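You operate a simulated robot arm through the tools that you are given. There is no shell and no other tool.

You are at the controls of a simulated robot arm. One attempt, no reset.

TASK
Unplug the rack motor and turn its knob by hand till the mark points down.
Fine: rack socket switch off, unplug, open the green cover, turn, shut it, in that order; lay the plug beside the low socket box. Where these are worked on the way, their far stop is far enough and under half their travel is too little: green cover.

It is judged by the outcome, as a careful person would: the job done as asked, and still so three seconds after it is handed in. It fails if anything else is knocked over, pushed out of place, dropped, spilled or broken. Lids that push on must go on centred and level and be pressed home; caps that screw on are set level and turned clockwise until they are tight.

THE ROBOT
A 6-joint arm with a two-finger parallel gripper, fixed in place. Base frame: the origin is on the floor under the middle of its stand, x ahead of it, y to its left, z up. Units: m, rad, N and s.
With the tool pointing down near the work surface it reaches from about 0.34 to 0.76 m from the base axis. Its first joint turns from -1.152 to 1.152 rad. Payload 2.45 kg.
The tool frame sits at the grasp point between the pads (the TCP): z along the fingers, y along the line on which they close. The tips reach 0.024 m beyond it. The gripper opens to 0.068 m. The fingers are 0.017 m wide and 0.01 m thick; the gripper's body (0.04 by 0.07 m) begins 0.041 m behind the TCP.
Orientation is that of the tool frame in the base frame, as a unit quaternion [x, y, z, w]. With the fingers straight down and closing along the base's y, the tool's x points along the base's -x, its y along +y and its z along -z.

THE INTERFACE
- The arm moves only by the tool move_arm. Its argument "commands" is a list of rows, each a list of 7 numbers: the shift along the tool's x, y, z in units of 400 mm (1.0 is 400 mm), then the turn, a rotation vector about the tool's x, y, z in units of 45 degrees (1.0 is 45 degrees), then the closure, from 0 (fully open) to 1 (shut). In form: [[tx, ty, tz, rx, ry, rz, jaw], ...]. A call has 1 to 20 rows; each row is the pose to reach, as a shift and turn from the pose commanded when the call began, along the tool's axes at that moment. A call with a number of a shift or a turn outside -1 to 1 is refused whole. A row lasts 0.2 s, in which the tool goes at most 0.05 m and 0.15 rad; a call with a longer step from one row to the next is refused whole, and so is a gripper value outside its range. Where a pose cannot be reached the arm comes as near as it can. A force on the tool above 40 N (or 10 N above the force at the start of the call, whichever is more), or a blocked arm, ends the call early, and 0.2 s more pass. The fingers move at their own pace (about 0.108 m/s each) and stop on an object; they squeeze with about 32 N. The grip force told is the motor's: it shows also when the fingers shut on nothing. Time passes only in rows, and 0.2 s behind the last, so rows that repeat a pose let the fingers close. It gives the time, the measured TCP pose, the force on the tool (base axes), the opening and the grip force at its end, in the units of the frame above (readings bear some noise), with the torque about the TCP (base axes, N m) and any sound that the robot's microphone picked up.
- Cameras (640 x 400 px; columns grow to the right, rows downward): "scene" is fixed at [0.1813, 0.4206, 1.4746]; the picture's right is [-0.64, -0.77, 0.00], its down [-0.35, 0.29, -0.89] and it looks along [0.68, -0.57, -0.46] (base axes); focal length 240 px, centre (320, 200). "wrist" rides on the gripper at [0.084, 0.011, -0.075] in the tool frame; the picture's right is [-0.13, 0.99, 0.00], its down [-0.60, -0.08, -0.79] and it looks along [-0.79, -0.10, 0.61] (tool axes); focal length 251 px, centre (320, 200). There is no depth. A picture from a camera that has moved, and an enlarged one, comes with that camera's place and axes in the base frame and with its lens.
- capture(camera): a new picture of that camera. No time passes.
- zoom(camera, box): a new picture of the part [left, top, right, bottom] of that camera's present view, enlarged. No time passes.
- sign_off(): hands the job in; it is judged then, once.

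Places have to be worked out from the pictures, the camera data and where the tool is seen. Open the gripper and draw the arm clear of the work before you hand the job in, unless the task says otherwise.

The tools are called as name(argument=value, ...) on one line, values as JSON. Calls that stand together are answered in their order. move_arm: Moves the arm, as the interface text tells. Its arguments: {"type":"object","properties":{"commands":{"type":"array"}},"required":["commands"]} The other tools are called the same way: capture (camera) takes a picture; zoom (camera, box) takes an enlarged picture of a part of a camera's view; sign_off () hands the job in.

At the start:

```text
time_s: 0.0
position: [0.4151, 0.2619, 1.389]
tool_rot: [0.0, 1.0, 0.0, 0.0]
ft_force: [1.1, 0.2, 0.5]
wrist_torque: [0.0, 0.03, 0.04]
gripper_width: 0.0683
grip_force: 0.1
```

scene: 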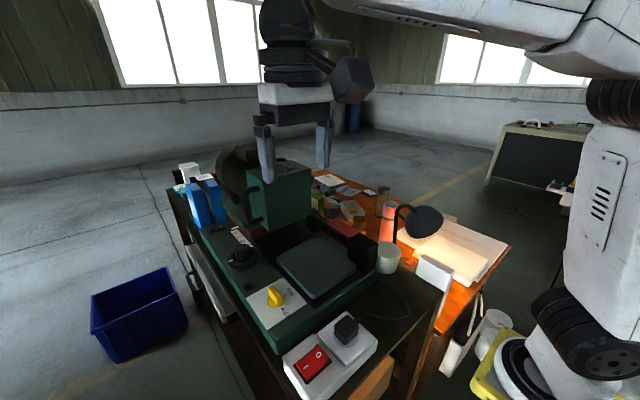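
wrist: 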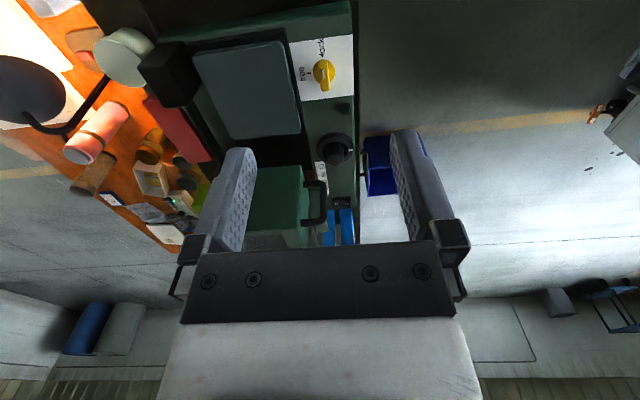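

I see a bench with a green machine, a socket box with a red switch and a black plug at the front. I'll take enlarged views to identify all the parts.

zoom(camera="scene", box=[260, 280, 420, 400])

zoom(camera="scene", box=[160, 140, 320, 260])

zoom(camera="scene", box=[220, 220, 380, 330])

zoom(camera="scene", box=[300, 160, 520, 300])

zoom(camera="wrist", box=[180, 0, 380, 130])

zoom(camera="wrist", box=[180, 120, 400, 260])

```text
3.33 times, centred on (340, 340) of scene
camera zoom: at [0.1813, 0.4206, 1.4746], right [-0.64, -0.77, 0.0], down [-0.35, 0.29, -0.89], along [0.68, -0.57, -0.46], focal length 800 px, centre (253, -267)
```

zoom: 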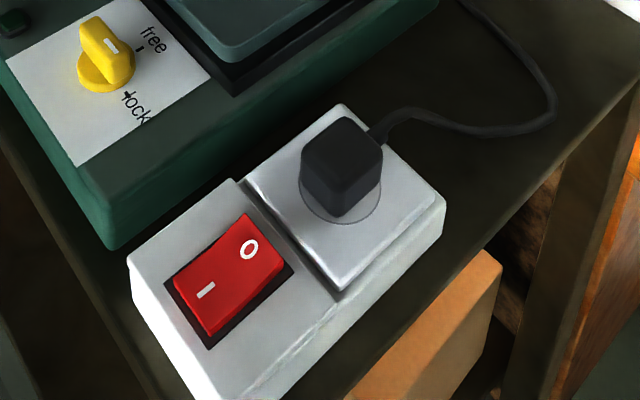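

```text
3.33 times, centred on (240, 200) of scene
camera zoom: at [0.1813, 0.4206, 1.4746], right [-0.64, -0.77, 0.0], down [-0.35, 0.29, -0.89], along [0.68, -0.57, -0.46], focal length 800 px, centre (587, 200)
```

zoom: 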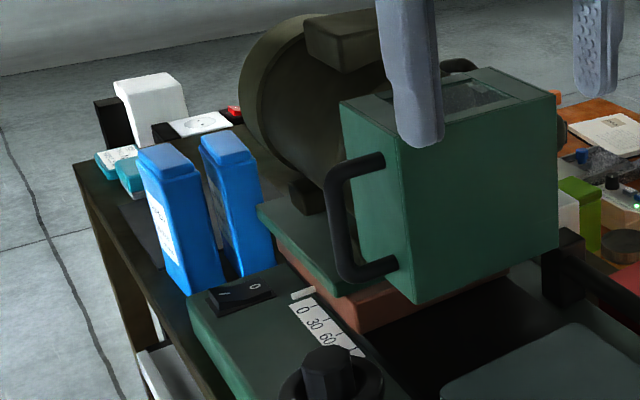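

```text
3.64 times, centred on (300, 275) of scene
camera zoom: at [0.1813, 0.4206, 1.4746], right [-0.64, -0.77, 0.0], down [-0.35, 0.29, -0.89], along [0.68, -0.57, -0.46], focal length 872 px, centre (393, -73)
```

zoom: 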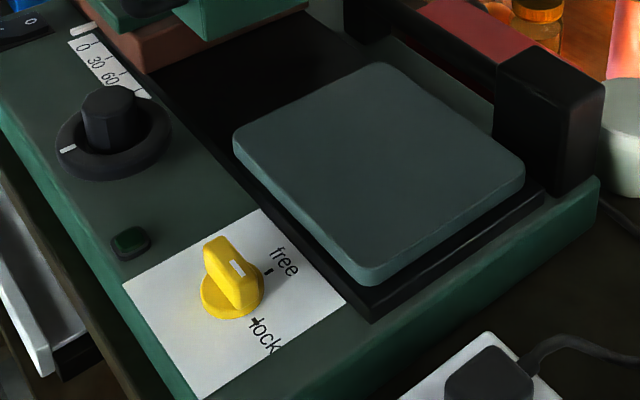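

```text
2.86 times, centred on (410, 230) of scene
camera zoom: at [0.1813, 0.4206, 1.4746], right [-0.64, -0.77, 0.0], down [-0.35, 0.29, -0.89], along [0.68, -0.57, -0.46], focal length 685 px, centre (63, 114)
```

zoom: 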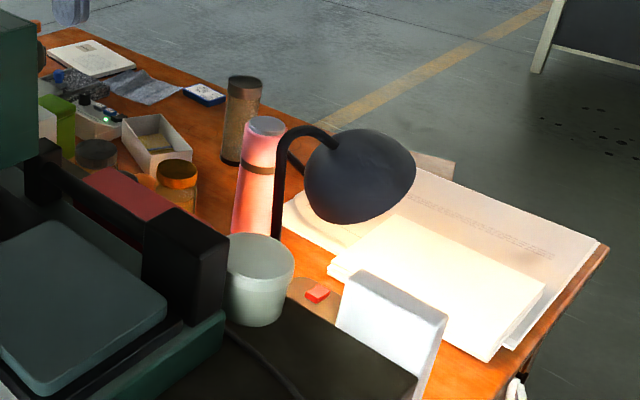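

```text
3.08 times, centred on (280, 65) of wrist
camera zoom: at [0.3308, 0.2732, 1.4623], right [0.13, 0.99, 0.0], down [0.6, -0.08, 0.79], along [0.79, -0.1, -0.61], focal length 774 px, centre (443, 615)
```

zoom: 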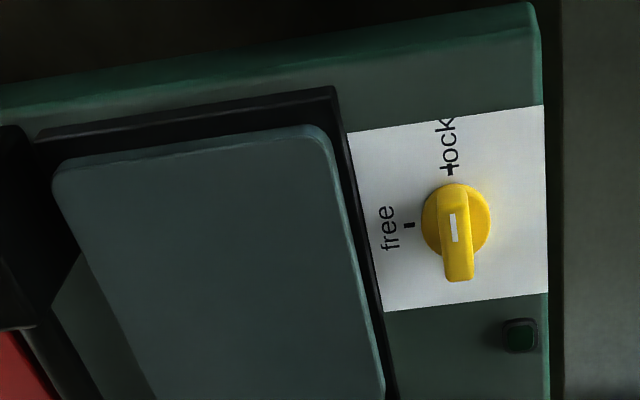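

```text
2.86 times, centred on (290, 190) of wrist
camera zoom: at [0.3308, 0.2732, 1.4623], right [0.13, 0.99, 0.0], down [0.6, -0.08, 0.79], along [0.79, -0.1, -0.61], focal length 718 px, centre (406, 229)
```

zoom: 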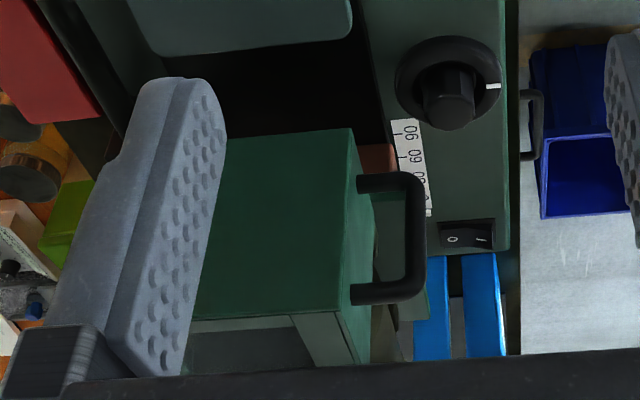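

The yellow selector triangulates to about (0.53, 0.25, 1.04). I'll look at the remaining parts of the scene to find anything that could be the "rack" motor and the "low" socket box.

zoom(camera="scene", box=[420, 270, 600, 400])

zoom(camera="scene", box=[160, 240, 320, 400])

zoom(camera="scene", box=[460, 100, 600, 220])

zoom(camera="wrist", box=[0, 0, 220, 140])

zoom(camera="wrist", box=[0, 120, 220, 260])

zoom(camera="scene", box=[240, 140, 400, 260])

```text
3.08 times, centred on (510, 335) of scene
camera zoom: at [0.1813, 0.4206, 1.4746], right [-0.64, -0.77, 0.0], down [-0.35, 0.29, -0.89], along [0.68, -0.57, -0.46], focal length 738 px, centre (-265, -215)
```

zoom: 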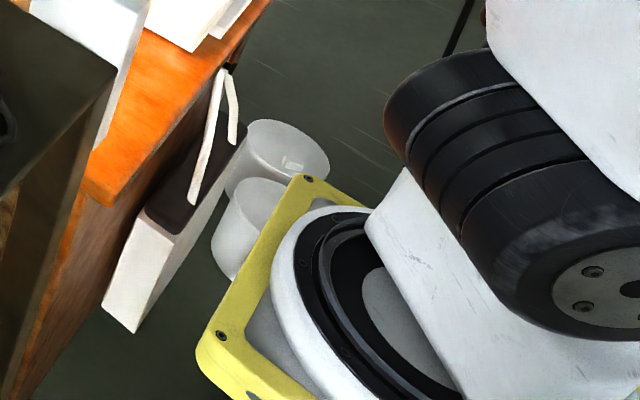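

```text
2.50 times, centred on (240, 320) of scene
camera zoom: at [0.1813, 0.4206, 1.4746], right [-0.64, -0.77, 0.0], down [-0.35, 0.29, -0.89], along [0.68, -0.57, -0.46], focal length 600 px, centre (520, -100)
```

zoom: 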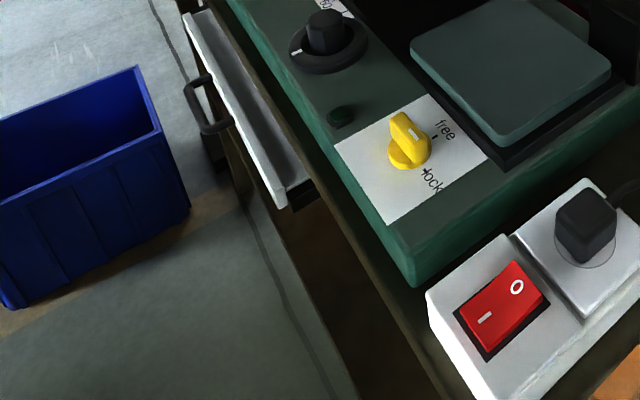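

```text
3.33 times, centred on (530, 160) of scene
camera zoom: at [0.1813, 0.4206, 1.4746], right [-0.64, -0.77, 0.0], down [-0.35, 0.29, -0.89], along [0.68, -0.57, -0.46], focal length 800 px, centre (-380, 333)
```

zoom: 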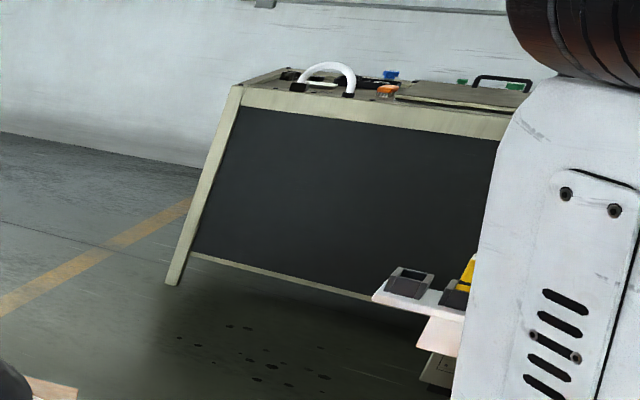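

```text
2.86 times, centred on (110, 70) of wrist
camera zoom: at [0.3308, 0.2732, 1.4623], right [0.13, 0.99, 0.0], down [0.6, -0.08, 0.79], along [0.79, -0.1, -0.61], focal length 718 px, centre (920, 571)
```

zoom: 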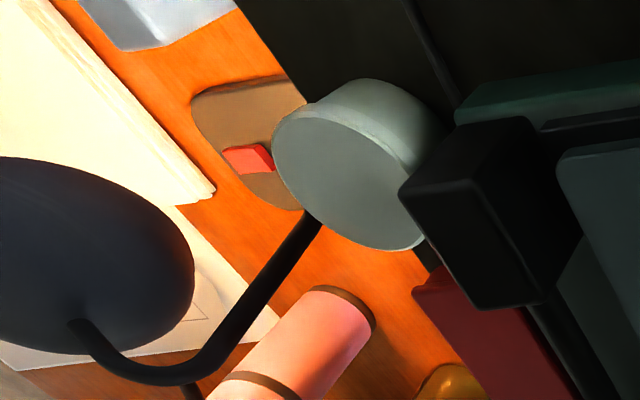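

```text
2.86 times, centred on (110, 190) of wrist
camera zoom: at [0.3308, 0.2732, 1.4623], right [0.13, 0.99, 0.0], down [0.6, -0.08, 0.79], along [0.79, -0.1, -0.61], focal length 718 px, centre (920, 229)
```

zoom: 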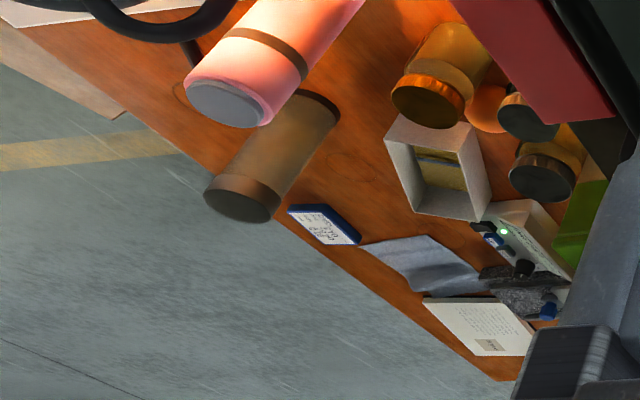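

```text
3.33 times, centred on (320, 200) of scene
camera zoom: at [0.1813, 0.4206, 1.4746], right [-0.64, -0.77, 0.0], down [-0.35, 0.29, -0.89], along [0.68, -0.57, -0.46], focal length 800 px, centre (320, 200)
```

zoom: 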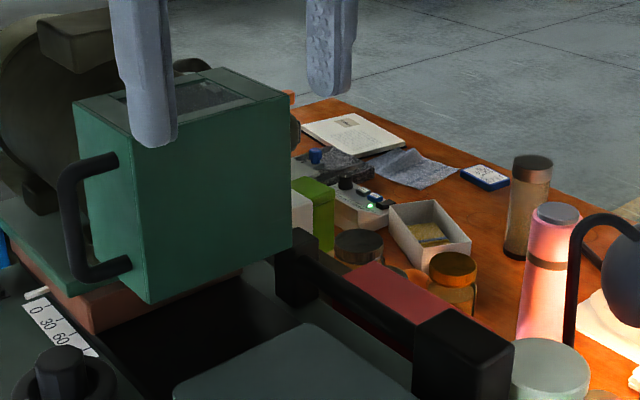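

There is one bench within reach: the machine with its green boxed part and handle, a yellow selector, a black knob, and a white box with a red rocker and black plug. I'll swing the wrist high over the bench to look from other sides, staying at z≈1.39, well clear of the lamp head I place at about (0.48, -0.22, 1.07).

move_arm(commands=[[0, -0.1, 0, 0, 0, -0.125, 0], [0, -0.2, 0, 0, 0, -0.25, 0], [0, -0.3, 0, 0, 0, -0.375, 0], [0, -0.4, 0, 0, 0, -0.5, 0], [0, -0.5, 0, 0, 0, -0.625, 0], [0, -0.6, 0, 0, 0, -0.75, 0], [0, -0.65, 0, 0, 0, -0.875, 0], [0, -0.7, 0, 0, 0, -1.0, 0]])

capture(camera="wrist")

capture(camera="scene")

```text
time_s: 1.8
position: [0.4138, -0.0193, 1.3902]
tool_rot: [-0.384, 0.924, 0.0, 0.0]
ft_force: [0.0, 0.5, 0.0]
wrist_torque: [0.01, 0.01, 0.01]
gripper_width: 0.0681
grip_force: 0.0
```

```text
taken
camera wrist: at [0.3465, -0.0706, 1.4628], right [-0.61, 0.79, 0.0], down [0.48, 0.37, 0.79], along [0.63, 0.48, -0.61], focal length 251 px, centre (320, 200)
```

wrist: 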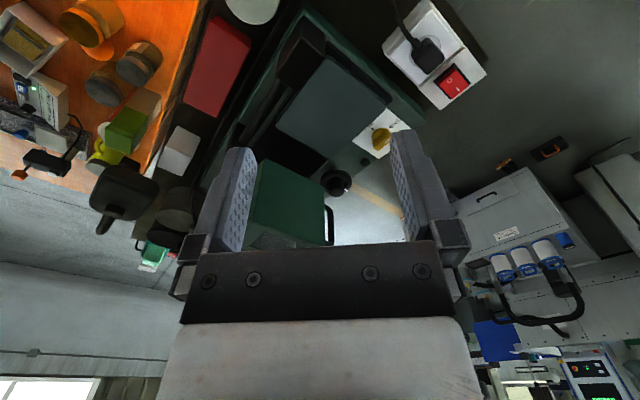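

```text
taken
```

scene: 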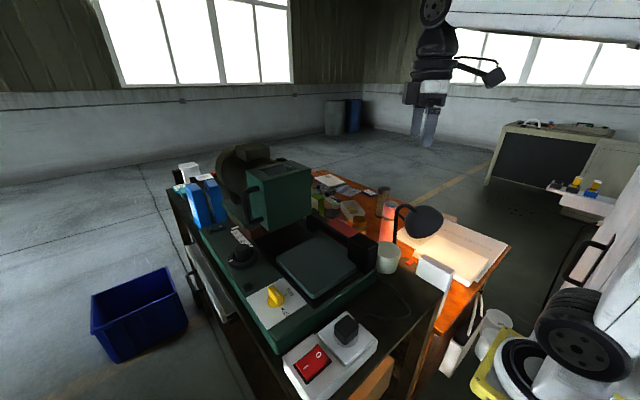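

The machine is visible from the right-hand side now; I'll enlarge its parts.

zoom(camera="wrist", box=[80, 140, 360, 300])

zoom(camera="wrist", box=[300, 0, 500, 120])

zoom(camera="wrist", box=[440, 120, 640, 260])

zoom(camera="scene", box=[160, 130, 340, 250])

```text
2.29 times, centred on (220, 220) of wrist
camera zoom: at [0.3465, -0.0706, 1.4628], right [-0.61, 0.79, 0.0], down [0.48, 0.37, 0.79], along [0.63, 0.48, -0.61], focal length 575 px, centre (549, 154)
```

zoom: 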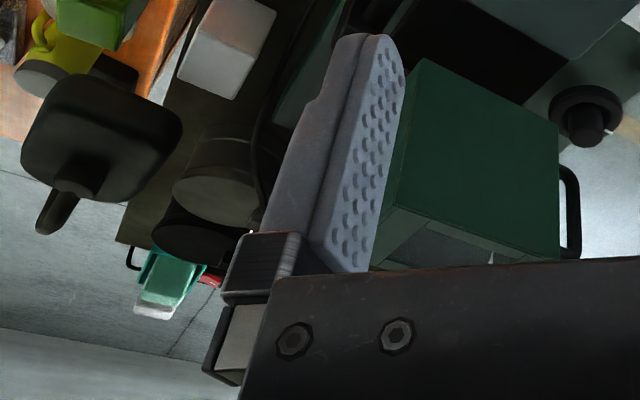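

```text
3.20 times, centred on (400, 60) of wrist
camera zoom: at [0.3465, -0.0706, 1.4628], right [-0.61, 0.79, 0.0], down [0.48, 0.37, 0.79], along [0.63, 0.48, -0.61], focal length 805 px, centre (64, 648)
```

zoom: 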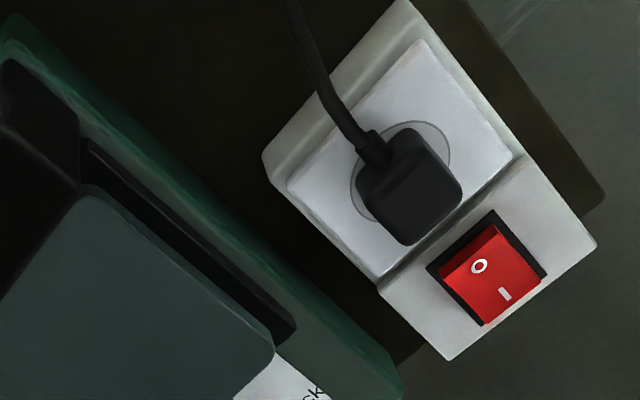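

```text
2.86 times, centred on (540, 190) of wrist
camera zoom: at [0.3465, -0.0706, 1.4628], right [-0.61, 0.79, 0.0], down [0.48, 0.37, 0.79], along [0.63, 0.48, -0.61], focal length 718 px, centre (-309, 229)
```

zoom: 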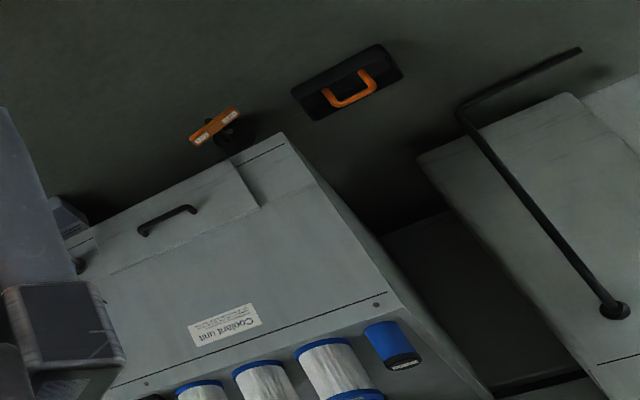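

```text
3.33 times, centred on (250, 190) of scene
camera zoom: at [0.1813, 0.4206, 1.4746], right [-0.64, -0.77, 0.0], down [-0.35, 0.29, -0.89], along [0.68, -0.57, -0.46], focal length 800 px, centre (553, 233)
```

zoom: 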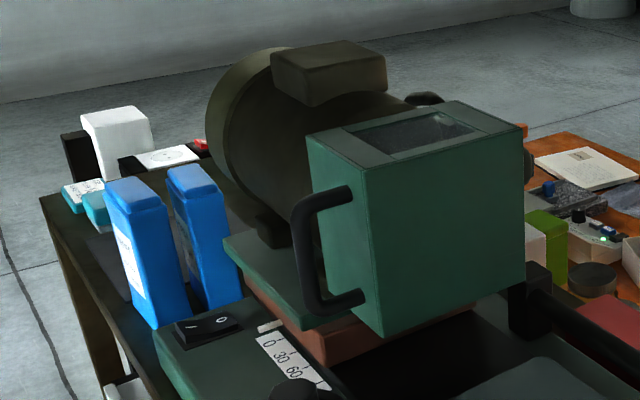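

The dark olive motor sits on the machine and the green box with the handle encloses its front end, so that box is the cover. I'll go to the right-hand side for a view of its hinge side and look for any other socket box.

move_arm(commands=[[-0.03, -0.08, 0, 0, 0, -0.167, 0], [-0.06, -0.16, 0, 0, 0, -0.333, 0], [-0.1, -0.24, 0, 0, 0, -0.5, 0], [-0.13, -0.32, 0, 0, 0, -0.667, 0], [-0.16, -0.4, 0, 0, 0, -0.833, 0], [-0.19, -0.48, 0, 0, 0, -1.0, 0]])

capture(camera="wrist")

zoom(camera="wrist", box=[180, 100, 440, 260])

zoom(camera="wrist", box=[380, 0, 640, 160])

zoom(camera="wrist", box=[0, 0, 260, 160])

```text
time_s: 3.2
position: [0.6062, -0.1008, 1.3878]
tool_rot: [0.708, -0.706, -0.001, 0.001]
ft_force: [0.3, -0.9, 0.3]
wrist_torque: [-0.01, 0.02, 0.02]
gripper_width: 0.0679
grip_force: 0.1
```

```text
taken
camera wrist: at [0.5941, -0.1857, 1.4606], right [-0.99, 0.13, 0.0], down [0.08, 0.6, 0.79], along [0.1, 0.79, -0.61], focal length 251 px, centre (320, 200)
```

wrist: 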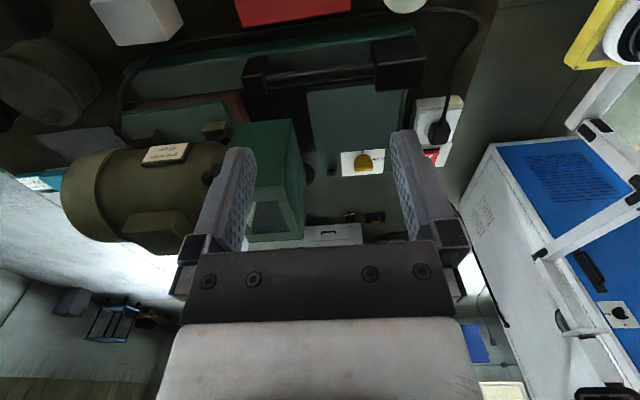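

```text
2.46 times, centred on (310, 180) of wrist
camera zoom: at [0.5941, -0.1857, 1.4606], right [-0.99, 0.13, 0.0], down [0.08, 0.6, 0.79], along [0.1, 0.79, -0.61], focal length 619 px, centre (345, 249)
```

zoom: 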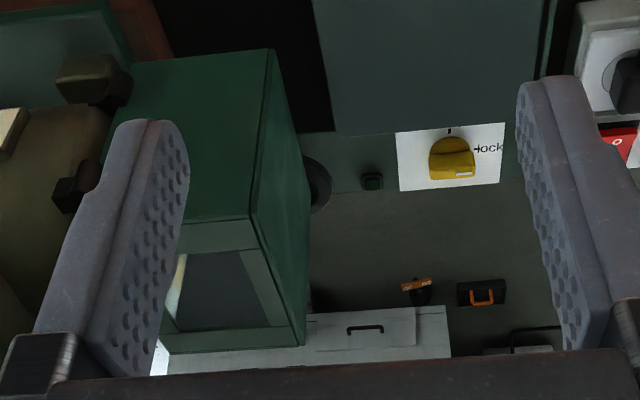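

```text
2.46 times, centred on (510, 80) of wrist
camera zoom: at [0.5941, -0.1857, 1.4606], right [-0.99, 0.13, 0.0], down [0.08, 0.6, 0.79], along [0.1, 0.79, -0.61], focal length 619 px, centre (-148, 495)
```

zoom: 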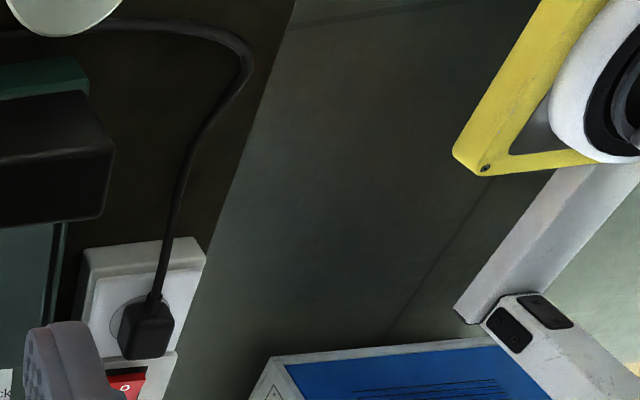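

```text
2.46 times, centred on (130, 80) of wrist
camera zoom: at [0.5941, -0.1857, 1.4606], right [-0.99, 0.13, 0.0], down [0.08, 0.6, 0.79], along [0.1, 0.79, -0.61], focal length 619 px, centre (788, 495)
```

zoom: 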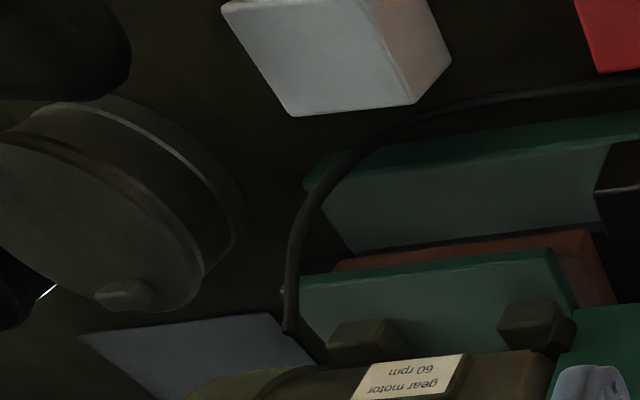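

The nameplate reads "gear motor 60 rpm" and its cable leads from this socket box to the motor, so this is the only candidate. I'll shift further out and lower to see the far (−y) side of the green cover for hinges.

move_arm(commands=[[0.0, -0.1, 0.05, 0, 0, 0, 0], [0.0, -0.2, 0.1, 0, 0, 0, 0], [0.0, -0.25, 0.2, 0, 0, 0, 0], [0.0, -0.25, 0.25, 0, 0, 0, 0]])

capture(camera="wrist")

zoom(camera="wrist", box=[220, 80, 440, 220])

capture(camera="scene")

```text
time_s: 4.2
position: [0.6927, -0.0974, 1.2814]
tool_rot: [-0.706, 0.708, 0.0, 0.0]
ft_force: [0.5, 0.4, 0.1]
wrist_torque: [-0.02, 0.02, 0.01]
gripper_width: 0.0681
grip_force: 0.0
out of reach, approached as far as the arm can: row 1, 2, 3, 4
```

```text
taken
camera wrist: at [0.6811, -0.1824, 1.3542], right [-0.99, 0.13, 0.0], down [0.08, 0.6, 0.79], along [0.1, 0.79, -0.61], focal length 251 px, centre (320, 200)
```

wrist: 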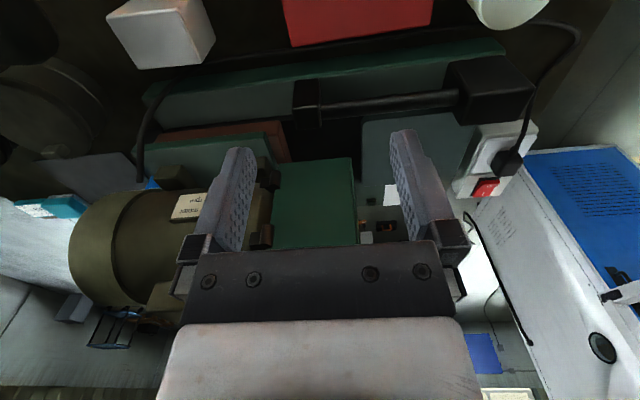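

```text
2.86 times, centred on (330, 150) of wrist
camera zoom: at [0.6811, -0.1824, 1.3542], right [-0.99, 0.13, 0.0], down [0.08, 0.6, 0.79], along [0.1, 0.79, -0.61], focal length 718 px, centre (291, 343)
```

zoom: 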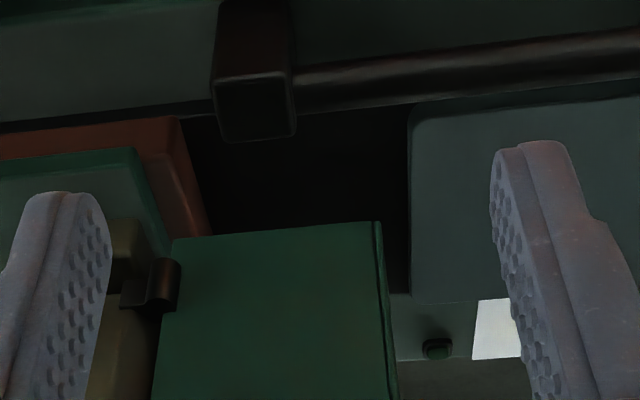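

```text
taken
```

scene: 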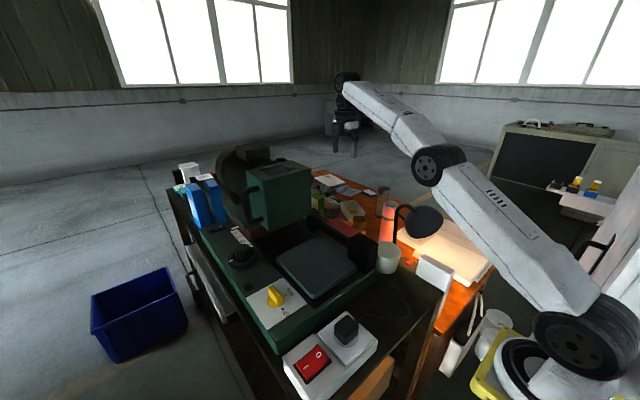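

The two hinge knuckles sit at the cover's rear right (−y) edge, so it swings about a vertical axis at roughly (0.77, 0.04), and the handle on the +y side is pulled toward me. The cover spans about x 0.67–0.77, y 0.05–0.185, z 1.10–1.25. Now I move back to view the socket box from its right side.

move_arm(commands=[[-0.05, 0.09, 0, 0, 0, 0, 0], [-0.1, 0.18, 0, 0, 0, 0, 0], [-0.15, 0.27, 0, 0, 0, 0, 0], [-0.2, 0.36, 0, 0, 0, 0, 0], [-0.25, 0.45, 0.02, 0, 0, 0, 0], [-0.3, 0.54, 0.04, 0, 0, 0, 0], [-0.35, 0.63, 0.06, 0, 0, 0, 0], [-0.4, 0.72, 0.08, 0, 0, 0, 0], [-0.4, 0.74, 0.08, 0, 0, 0, 0]])

capture(camera="wrist")

capture(camera="scene")

```text
time_s: 6.2
position: [0.3951, 0.0623, 1.2512]
tool_rot: [-0.707, 0.707, 0.0, 0.0]
ft_force: [0.7, -0.6, -0.1]
wrist_torque: [-0.01, 0.01, -0.01]
gripper_width: 0.0679
grip_force: 0.1
```

```text
taken
camera wrist: at [0.3832, -0.0208, 1.3248], right [-0.99, 0.13, 0.0], down [0.08, 0.6, 0.79], along [0.1, 0.79, -0.61], focal length 251 px, centre (320, 200)
```

wrist: 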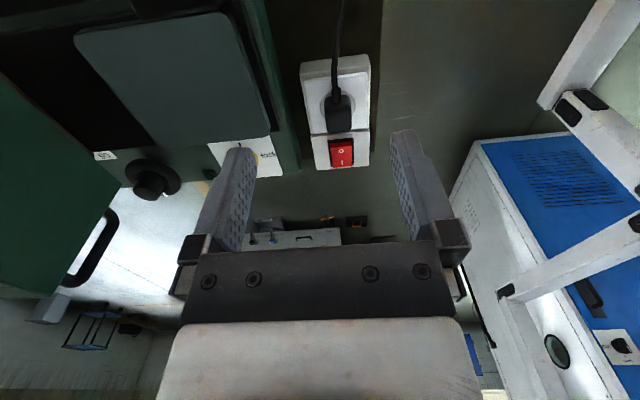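

```text
taken
```

scene: 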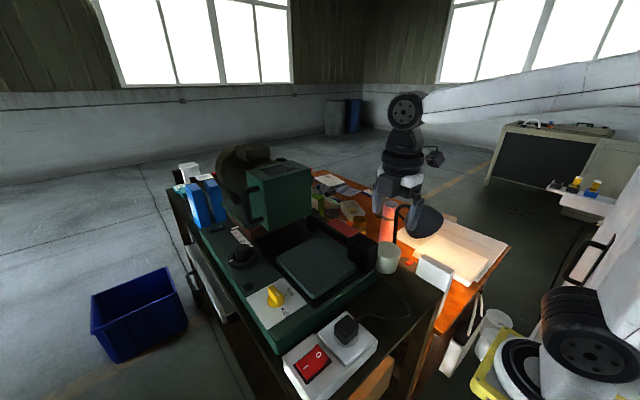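

zoom(camera="wrist", box=[270, 30, 430, 190])

zoom(camera="wrist", box=[0, 120, 200, 320])

```text
2.50 times, centred on (350, 110) of wrist
camera zoom: at [0.3832, -0.0208, 1.3248], right [-0.99, 0.13, 0.0], down [0.08, 0.6, 0.79], along [0.1, 0.79, -0.61], focal length 629 px, centre (245, 425)
```

zoom: 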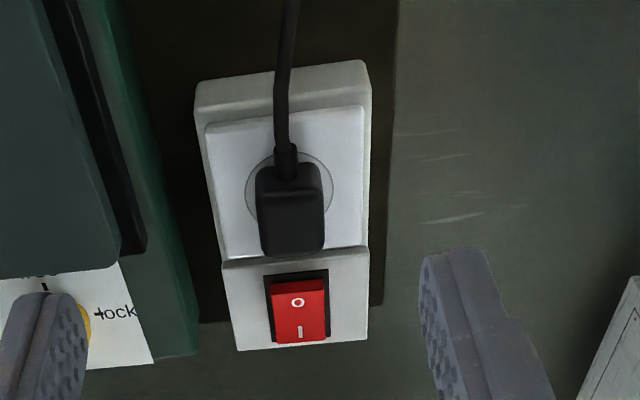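

```text
2.00 times, centred on (100, 220) of wrist
camera zoom: at [0.3832, -0.0208, 1.3248], right [-0.99, 0.13, 0.0], down [0.08, 0.6, 0.79], along [0.1, 0.79, -0.61], focal length 503 px, centre (760, 160)
```

zoom: 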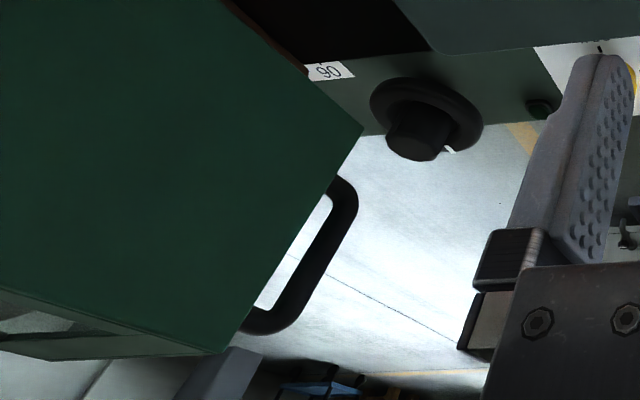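

Triangulating with the scene camera puts the rocker's "O" mark at about (0.385, 0.2545, 1.015) and "I" at (0.385, 0.284, 1.011), agreeing well between both views; the O half looks raised (currently on). I'll enlarge further to pin down the rocker tilt and the plug's faces.

zoom(camera="wrist", box=[310, 50, 380, 120])

zoom(camera="wrist", box=[310, 110, 380, 180])

zoom(camera="scene", box=[315, 300, 385, 370])

zoom(camera="scene", box=[280, 330, 350, 400])

```text
5.71 times, centred on (345, 85) of wrist
camera zoom: at [0.3832, -0.0208, 1.3248], right [-0.99, 0.13, 0.0], down [0.08, 0.6, 0.79], along [0.1, 0.79, -0.61], focal length 1437 px, centre (177, 857)
```

zoom: 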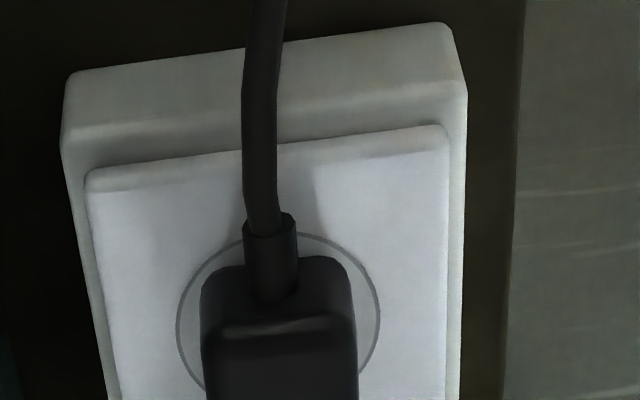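

```text
5.71 times, centred on (345, 145) of wrist
camera zoom: at [0.3832, -0.0208, 1.3248], right [-0.99, 0.13, 0.0], down [0.08, 0.6, 0.79], along [0.1, 0.79, -0.61], focal length 1437 px, centre (177, 514)
```

zoom: 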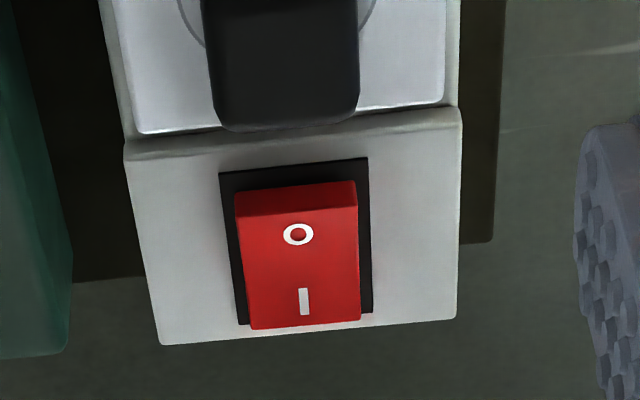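

```text
5.71 times, centred on (350, 335) of scene
camera zoom: at [0.1812, 0.4206, 1.4746], right [-0.64, -0.77, 0.0], down [-0.35, 0.29, -0.89], along [0.68, -0.57, -0.46], focal length 1371 px, centre (149, -571)
```

zoom: 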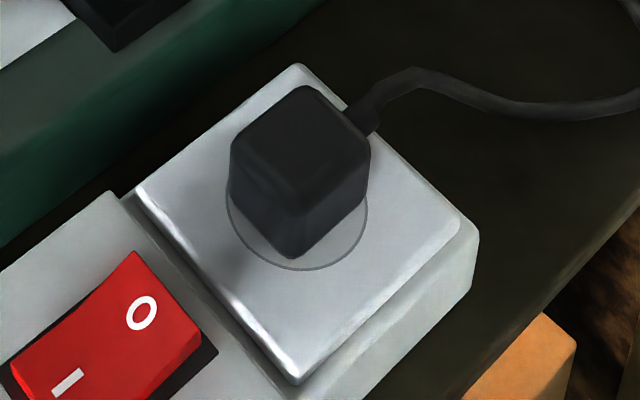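

```text
5.71 times, centred on (315, 365) of scene
camera zoom: at [0.1812, 0.4206, 1.4746], right [-0.64, -0.77, 0.0], down [-0.35, 0.29, -0.89], along [0.68, -0.57, -0.46], focal length 1371 px, centre (349, -743)
```

zoom: 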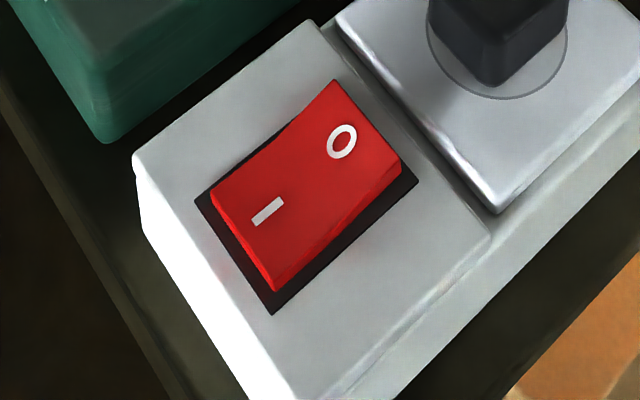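

Numbers agree to a millimetre or two: rocker raised (O) edge at y≈0.246, its centre at y≈0.272, x≈0.385, top ≈1.017; plug top centre (0.385, 0.1825, 1.035), plate top ≈1.002, table ≈0.965. I close the gripper and move above the O half, then look.

move_arm(commands=[[-0.1, 0.005, 0, 0, 0, 0, 1], [-0.2, 0.01, 0, 0, 0, 0, 1], [-0.3, 0.015, 0, 0, 0, 0, 1], [-0.4, 0.02, 0.05, 0, 0, 0, 1], [-0.475, 0.025, 0.12, 0, 0, 0, 1], [-0.475, 0.025, 0.24, 0, 0, 0, 1], [-0.475, 0.025, 0.36, 0, 0, 0, 1], [-0.475, 0.025, 0.42, 0, 0, 0, 1]])

capture(camera="wrist")

zoom(camera="scene", box=[270, 280, 390, 400])

```text
time_s: 8.0
position: [0.3868, 0.2542, 1.0827]
tool_rot: [-0.707, 0.707, 0.0, 0.0]
ft_force: [0.1, -0.5, 0.0]
wrist_torque: [0.02, 0.01, -0.01]
gripper_width: 0.0001
grip_force: 23.0
```

```text
taken
camera wrist: at [0.3755, 0.1685, 1.1565], right [-0.99, 0.13, 0.0], down [0.08, 0.6, 0.79], along [0.1, 0.79, -0.61], focal length 251 px, centre (320, 200)
```

wrist: 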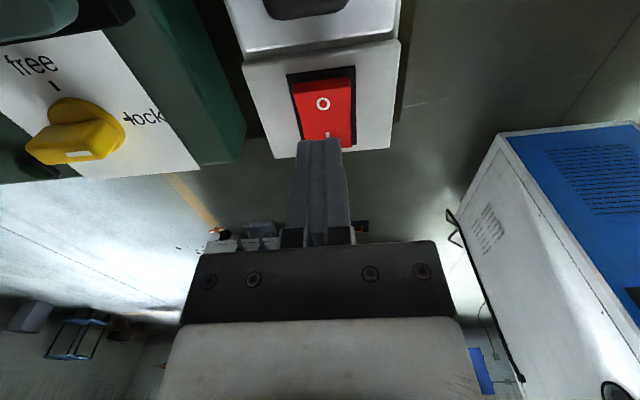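

```text
3.33 times, centred on (330, 340) of scene
camera zoom: at [0.1813, 0.4207, 1.4746], right [-0.64, -0.77, 0.0], down [-0.35, 0.29, -0.89], along [0.68, -0.57, -0.46], focal length 800 px, centre (287, -267)
```

zoom: 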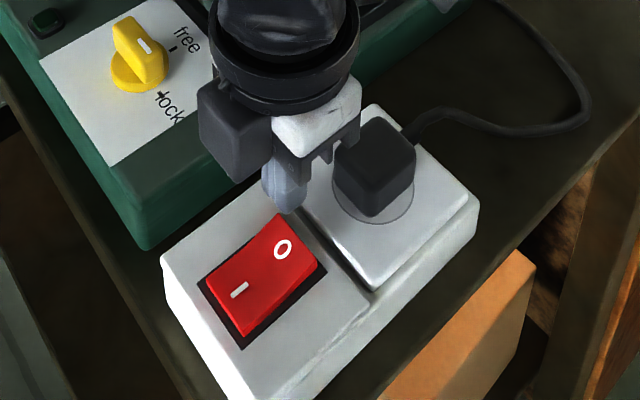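

The wrist view confirms the "O" mark at (0.385, 0.254), right beneath the closed tips. I press down slowly.

move_arm(commands=[[0.006, 0.005, 0.05, 0, 0, 0, 1], [0.006, 0.005, 0.09, 0, 0, 0, 1], [0.006, 0.005, 0.1, 0, 0, 0, 1], [0.006, 0.005, 0.11, 0, 0, 0, 1], [0.006, 0.005, 0.12, 0, 0, 0, 1], [0.006, 0.005, 0.13, 0, 0, 0, 1]])

capture(camera="wrist")

zoom(camera="scene", box=[270, 280, 390, 400])

```text
time_s: 9.2
position: [0.3837, 0.2503, 1.0393]
tool_rot: [0.707, -0.707, 0.001, -0.002]
ft_force: [-3.0, -3.7, 9.4]
wrist_torque: [0.02, 0.1, 0.05]
gripper_width: 0.0001
grip_force: 23.8
heard: click
stopped in row 6: the force on the tool passed its limit at 51 N (the readings are from after the stop); the commanded pose is now the measured one
```

```text
taken
camera wrist: at [0.3726, 0.1658, 1.1115], right [-0.99, 0.13, 0.0], down [0.08, 0.6, 0.79], along [0.1, 0.79, -0.61], focal length 251 px, centre (320, 200)
```

wrist: 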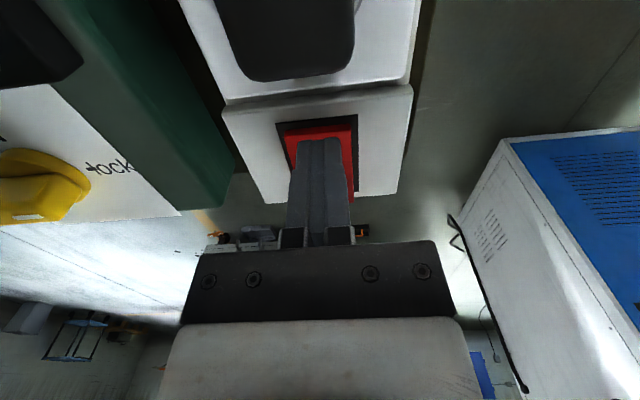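

```text
3.33 times, centred on (330, 340) of scene
camera zoom: at [0.1811, 0.4205, 1.4747], right [-0.64, -0.77, 0.0], down [-0.35, 0.29, -0.89], along [0.68, -0.57, -0.46], focal length 800 px, centre (287, -267)
```

zoom: 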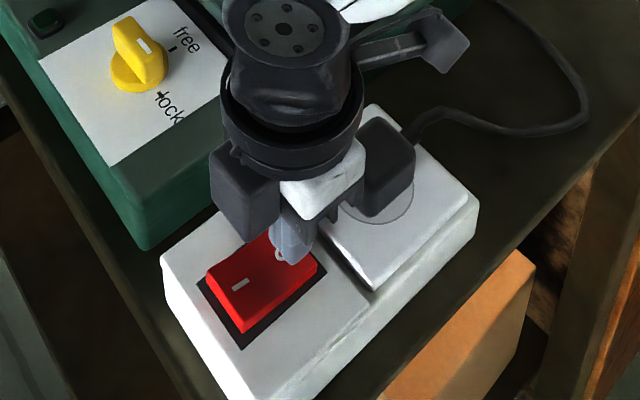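

A click was heard and the I side now stands raised. I back straight up and verify.

move_arm(commands=[[0, 0, -0.05, 0, 0, 0, 1], [0, 0, -0.15, 0, 0, 0, 1], [0, 0, -0.25, 0, 0, 0, 0.5], [0.05, 0, -0.3, 0, 0, 0, 0], [0.1, 0, -0.3, 0, 0, 0, 0]])

capture(camera="wrist")

zoom(camera="scene", box=[270, 280, 390, 400])

```text
time_s: 10.4
position: [0.3824, 0.2088, 1.1581]
tool_rot: [-0.707, 0.707, -0.001, 0.001]
ft_force: [-0.1, 0.1, -0.5]
wrist_torque: [0.0, 0.03, 0.01]
gripper_width: 0.0681
grip_force: 0.1
```

```text
taken
camera wrist: at [0.3719, 0.125, 1.2306], right [-0.99, 0.13, 0.0], down [0.08, 0.6, 0.79], along [0.1, 0.79, -0.61], focal length 251 px, centre (320, 200)
```

wrist: 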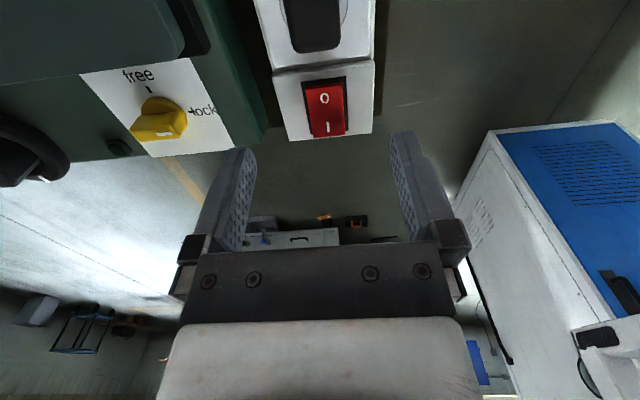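

```text
3.33 times, centred on (330, 340) of scene
camera zoom: at [0.1813, 0.4206, 1.4746], right [-0.64, -0.77, 0.0], down [-0.35, 0.29, -0.89], along [0.68, -0.57, -0.46], focal length 800 px, centre (287, -267)
```

zoom: 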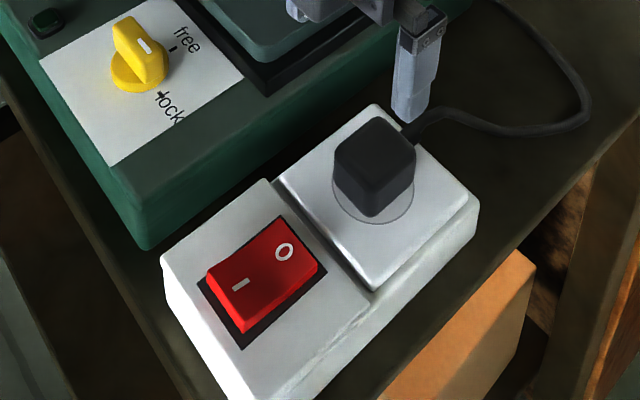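

The switch is off (O pressed down, I raised). Next I lower the open fingers around the plug at (0.385, 0.1825), stopping with the tips just above the plate.

move_arm(commands=[[0.066, -0.0065, 0.05, 0, 0, 0, 0], [0.066, -0.0065, 0.12, 0, 0, 0, 0], [0.066, -0.0065, 0.2, 0, 0, 0, 0]])

capture(camera="wrist")

zoom(camera="scene", box=[290, 270, 410, 390])

```text
time_s: 11.2
position: [0.3877, 0.1841, 1.0759]
tool_rot: [-0.707, 0.707, 0.0, 0.001]
ft_force: [0.5, 0.1, -0.8]
wrist_torque: [-0.01, 0.02, 0.0]
gripper_width: 0.0681
grip_force: 0.1
```

```text
taken
camera wrist: at [0.3766, 0.0993, 1.1484], right [-0.99, 0.13, 0.0], down [0.08, 0.6, 0.79], along [0.1, 0.79, -0.61], focal length 251 px, centre (320, 200)
```

wrist: 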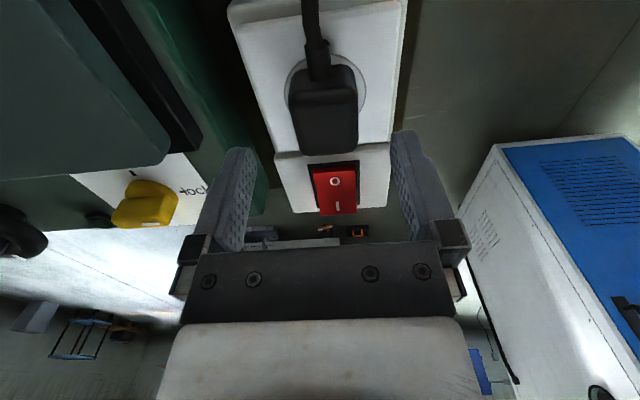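

```text
3.33 times, centred on (350, 330) of scene
camera zoom: at [0.1813, 0.4206, 1.4746], right [-0.64, -0.77, 0.0], down [-0.35, 0.29, -0.89], along [0.68, -0.57, -0.46], focal length 800 px, centre (220, -233)
```

zoom: 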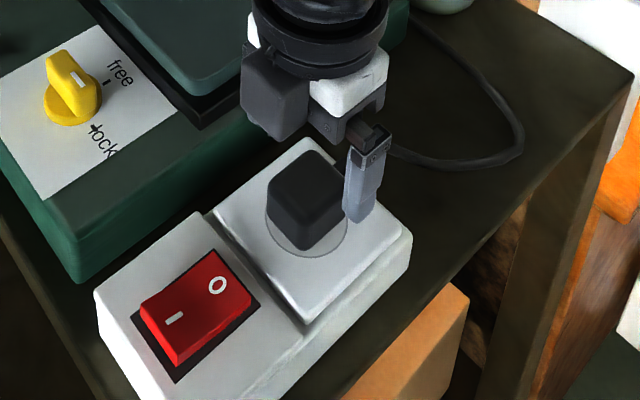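

The plug sits centred between the fingers (wrist view gives 0.385, 0.181). I lower the last 45 mm and close on it.

move_arm(commands=[[0.004, 0.006, 0.06, 0, 0, 0, 0], [0.004, 0.006, 0.1, 0, 0, 0, 0], [0.004, 0.006, 0.112, 0, 0, 0, 0], [0.004, 0.006, 0.112, 0, 0, 0, 0.4], [0.004, 0.006, 0.112, 0, 0, 0, 0.7], [0.004, 0.006, 0.112, 0, 0, 0, 1], [0.004, 0.006, 0.112, 0, 0, 0, 1]])

capture(camera="wrist")

zoom(camera="scene", box=[290, 270, 410, 390])

```text
time_s: 12.8
position: [0.3852, 0.1802, 1.0316]
tool_rot: [-0.707, 0.707, 0.0, 0.002]
ft_force: [5.1, 0.4, -7.2]
wrist_torque: [0.09, -0.09, 0.01]
gripper_width: 0.0353
grip_force: 31.9
```

```text
taken
camera wrist: at [0.3735, 0.0975, 1.1054], right [-0.99, 0.13, 0.0], down [0.08, 0.6, 0.79], along [0.1, 0.79, -0.61], focal length 251 px, centre (320, 200)
```

wrist: 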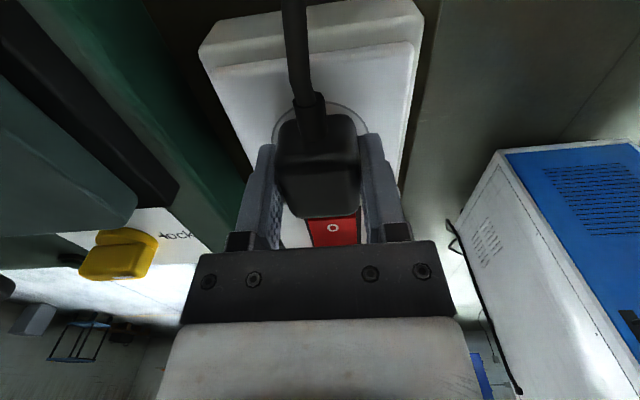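

```text
3.33 times, centred on (350, 330) of scene
camera zoom: at [0.1816, 0.4207, 1.4745], right [-0.64, -0.77, 0.0], down [-0.35, 0.29, -0.89], along [0.68, -0.57, -0.46], focal length 800 px, centre (220, -233)
```

zoom: 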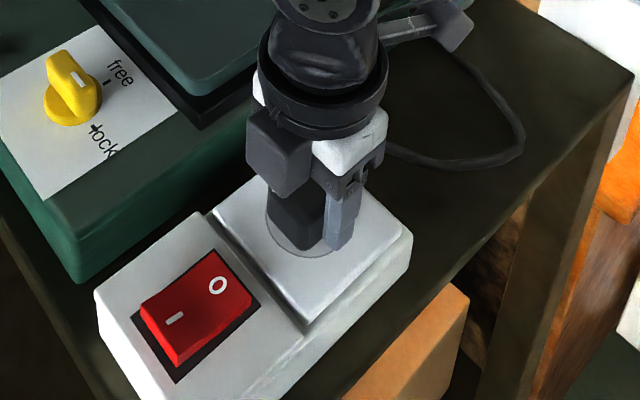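

The fingers hold the plug (opening 35 mm, 32 N). I pull straight up.

move_arm(commands=[[0, 0, -0.015, 0, 0, 0, 1], [0, 0, -0.03, 0, 0, 0, 1], [0, 0, -0.05, 0, 0, 0, 1], [0, 0, -0.08, 0, 0, 0, 1], [0, 0, -0.11, 0, 0, 0, 1], [0, 0, -0.14, 0, 0, 0, 1]])

capture(camera="wrist")

zoom(camera="scene", box=[290, 250, 410, 370])

```text
time_s: 14.2
position: [0.3835, 0.1826, 1.0894]
tool_rot: [-0.707, 0.707, -0.001, 0.002]
ft_force: [-0.3, -0.1, 0.1]
wrist_torque: [-0.02, 0.0, 0.04]
gripper_width: 0.0354
grip_force: 32.1
heard: snap
```

```text
taken
camera wrist: at [0.3737, 0.0979, 1.1628], right [-0.99, 0.13, 0.0], down [0.08, 0.6, 0.79], along [0.1, 0.79, -0.61], focal length 251 px, centre (320, 200)
```

wrist: 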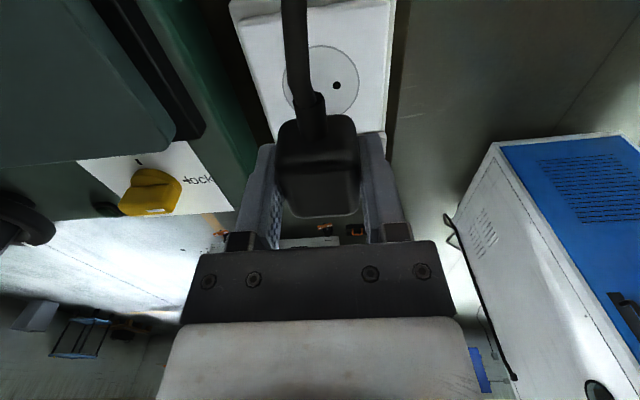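

```text
3.33 times, centred on (350, 310) of scene
camera zoom: at [0.1813, 0.4206, 1.4746], right [-0.64, -0.77, 0.0], down [-0.35, 0.29, -0.89], along [0.68, -0.57, -0.46], focal length 800 px, centre (220, -167)
```

zoom: 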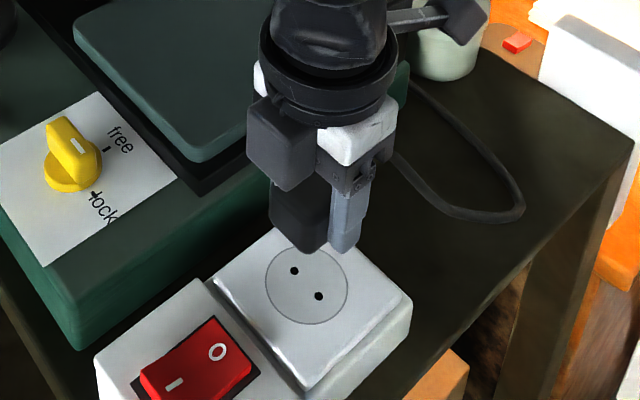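

The plug came out with a snap and the two socket holes are visible. I lift it a little further, carry it to the −y side of the box where the bench is free, and look for the pins.

move_arm(commands=[[0.0, 0, -0.03, 0, 0, 0, 1], [0.06, 0, -0.05, 0, 0, 0, 1], [0.12, 0, -0.05, 0, 0, 0, 1], [0.18, 0, -0.05, 0, 0, 0, 1], [0.245, 0, -0.05, 0, 0, 0, 1]])

capture(camera="wrist")

zoom(camera="scene", box=[310, 240, 450, 380])

```text
time_s: 15.4
position: [0.3847, 0.0827, 1.1081]
tool_rot: [0.708, -0.707, 0.001, -0.002]
ft_force: [0.3, -0.5, -1.3]
wrist_torque: [0.0, 0.0, 0.01]
gripper_width: 0.0357
grip_force: 31.7
```

```text
taken
camera wrist: at [0.3733, -0.0011, 1.18], right [-0.99, 0.13, 0.0], down [0.08, 0.6, 0.79], along [0.1, 0.79, -0.61], focal length 251 px, centre (320, 200)
```

wrist: 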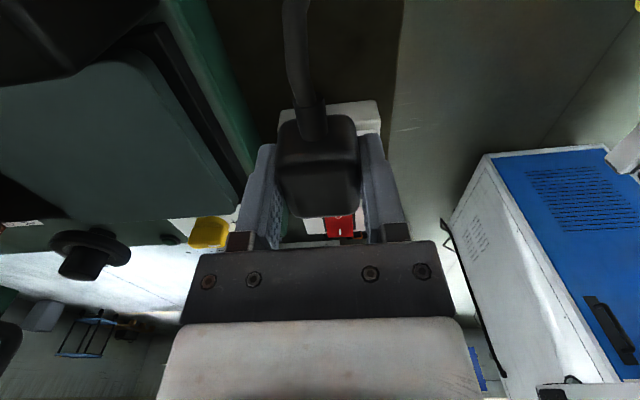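

```text
2.86 times, centred on (380, 310) of scene
camera zoom: at [0.1813, 0.4206, 1.4746], right [-0.64, -0.77, 0.0], down [-0.35, 0.29, -0.89], along [0.68, -0.57, -0.46], focal length 685 px, centre (149, -114)
```

zoom: 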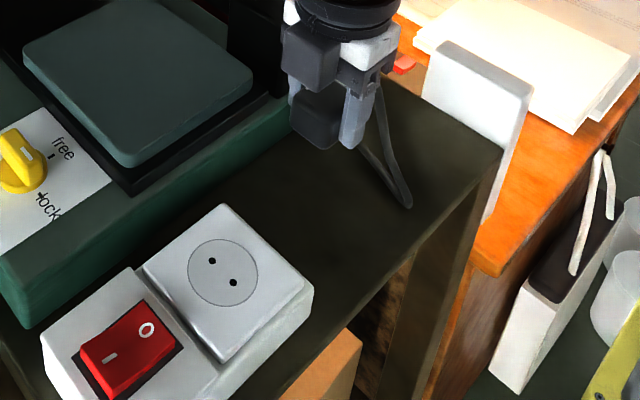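

I enlarge the plug to see whether pins protrude below it.

zoom(camera="scene", box=[365, 255, 425, 315])

```text
6.67 times, centred on (395, 285) of scene
camera zoom: at [0.1813, 0.4206, 1.4746], right [-0.64, -0.77, 0.0], down [-0.35, 0.29, -0.89], along [0.68, -0.57, -0.46], focal length 1599 px, centre (-180, -367)
```

zoom: 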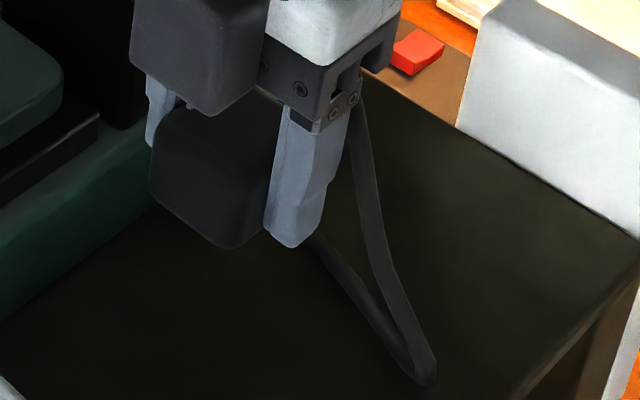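

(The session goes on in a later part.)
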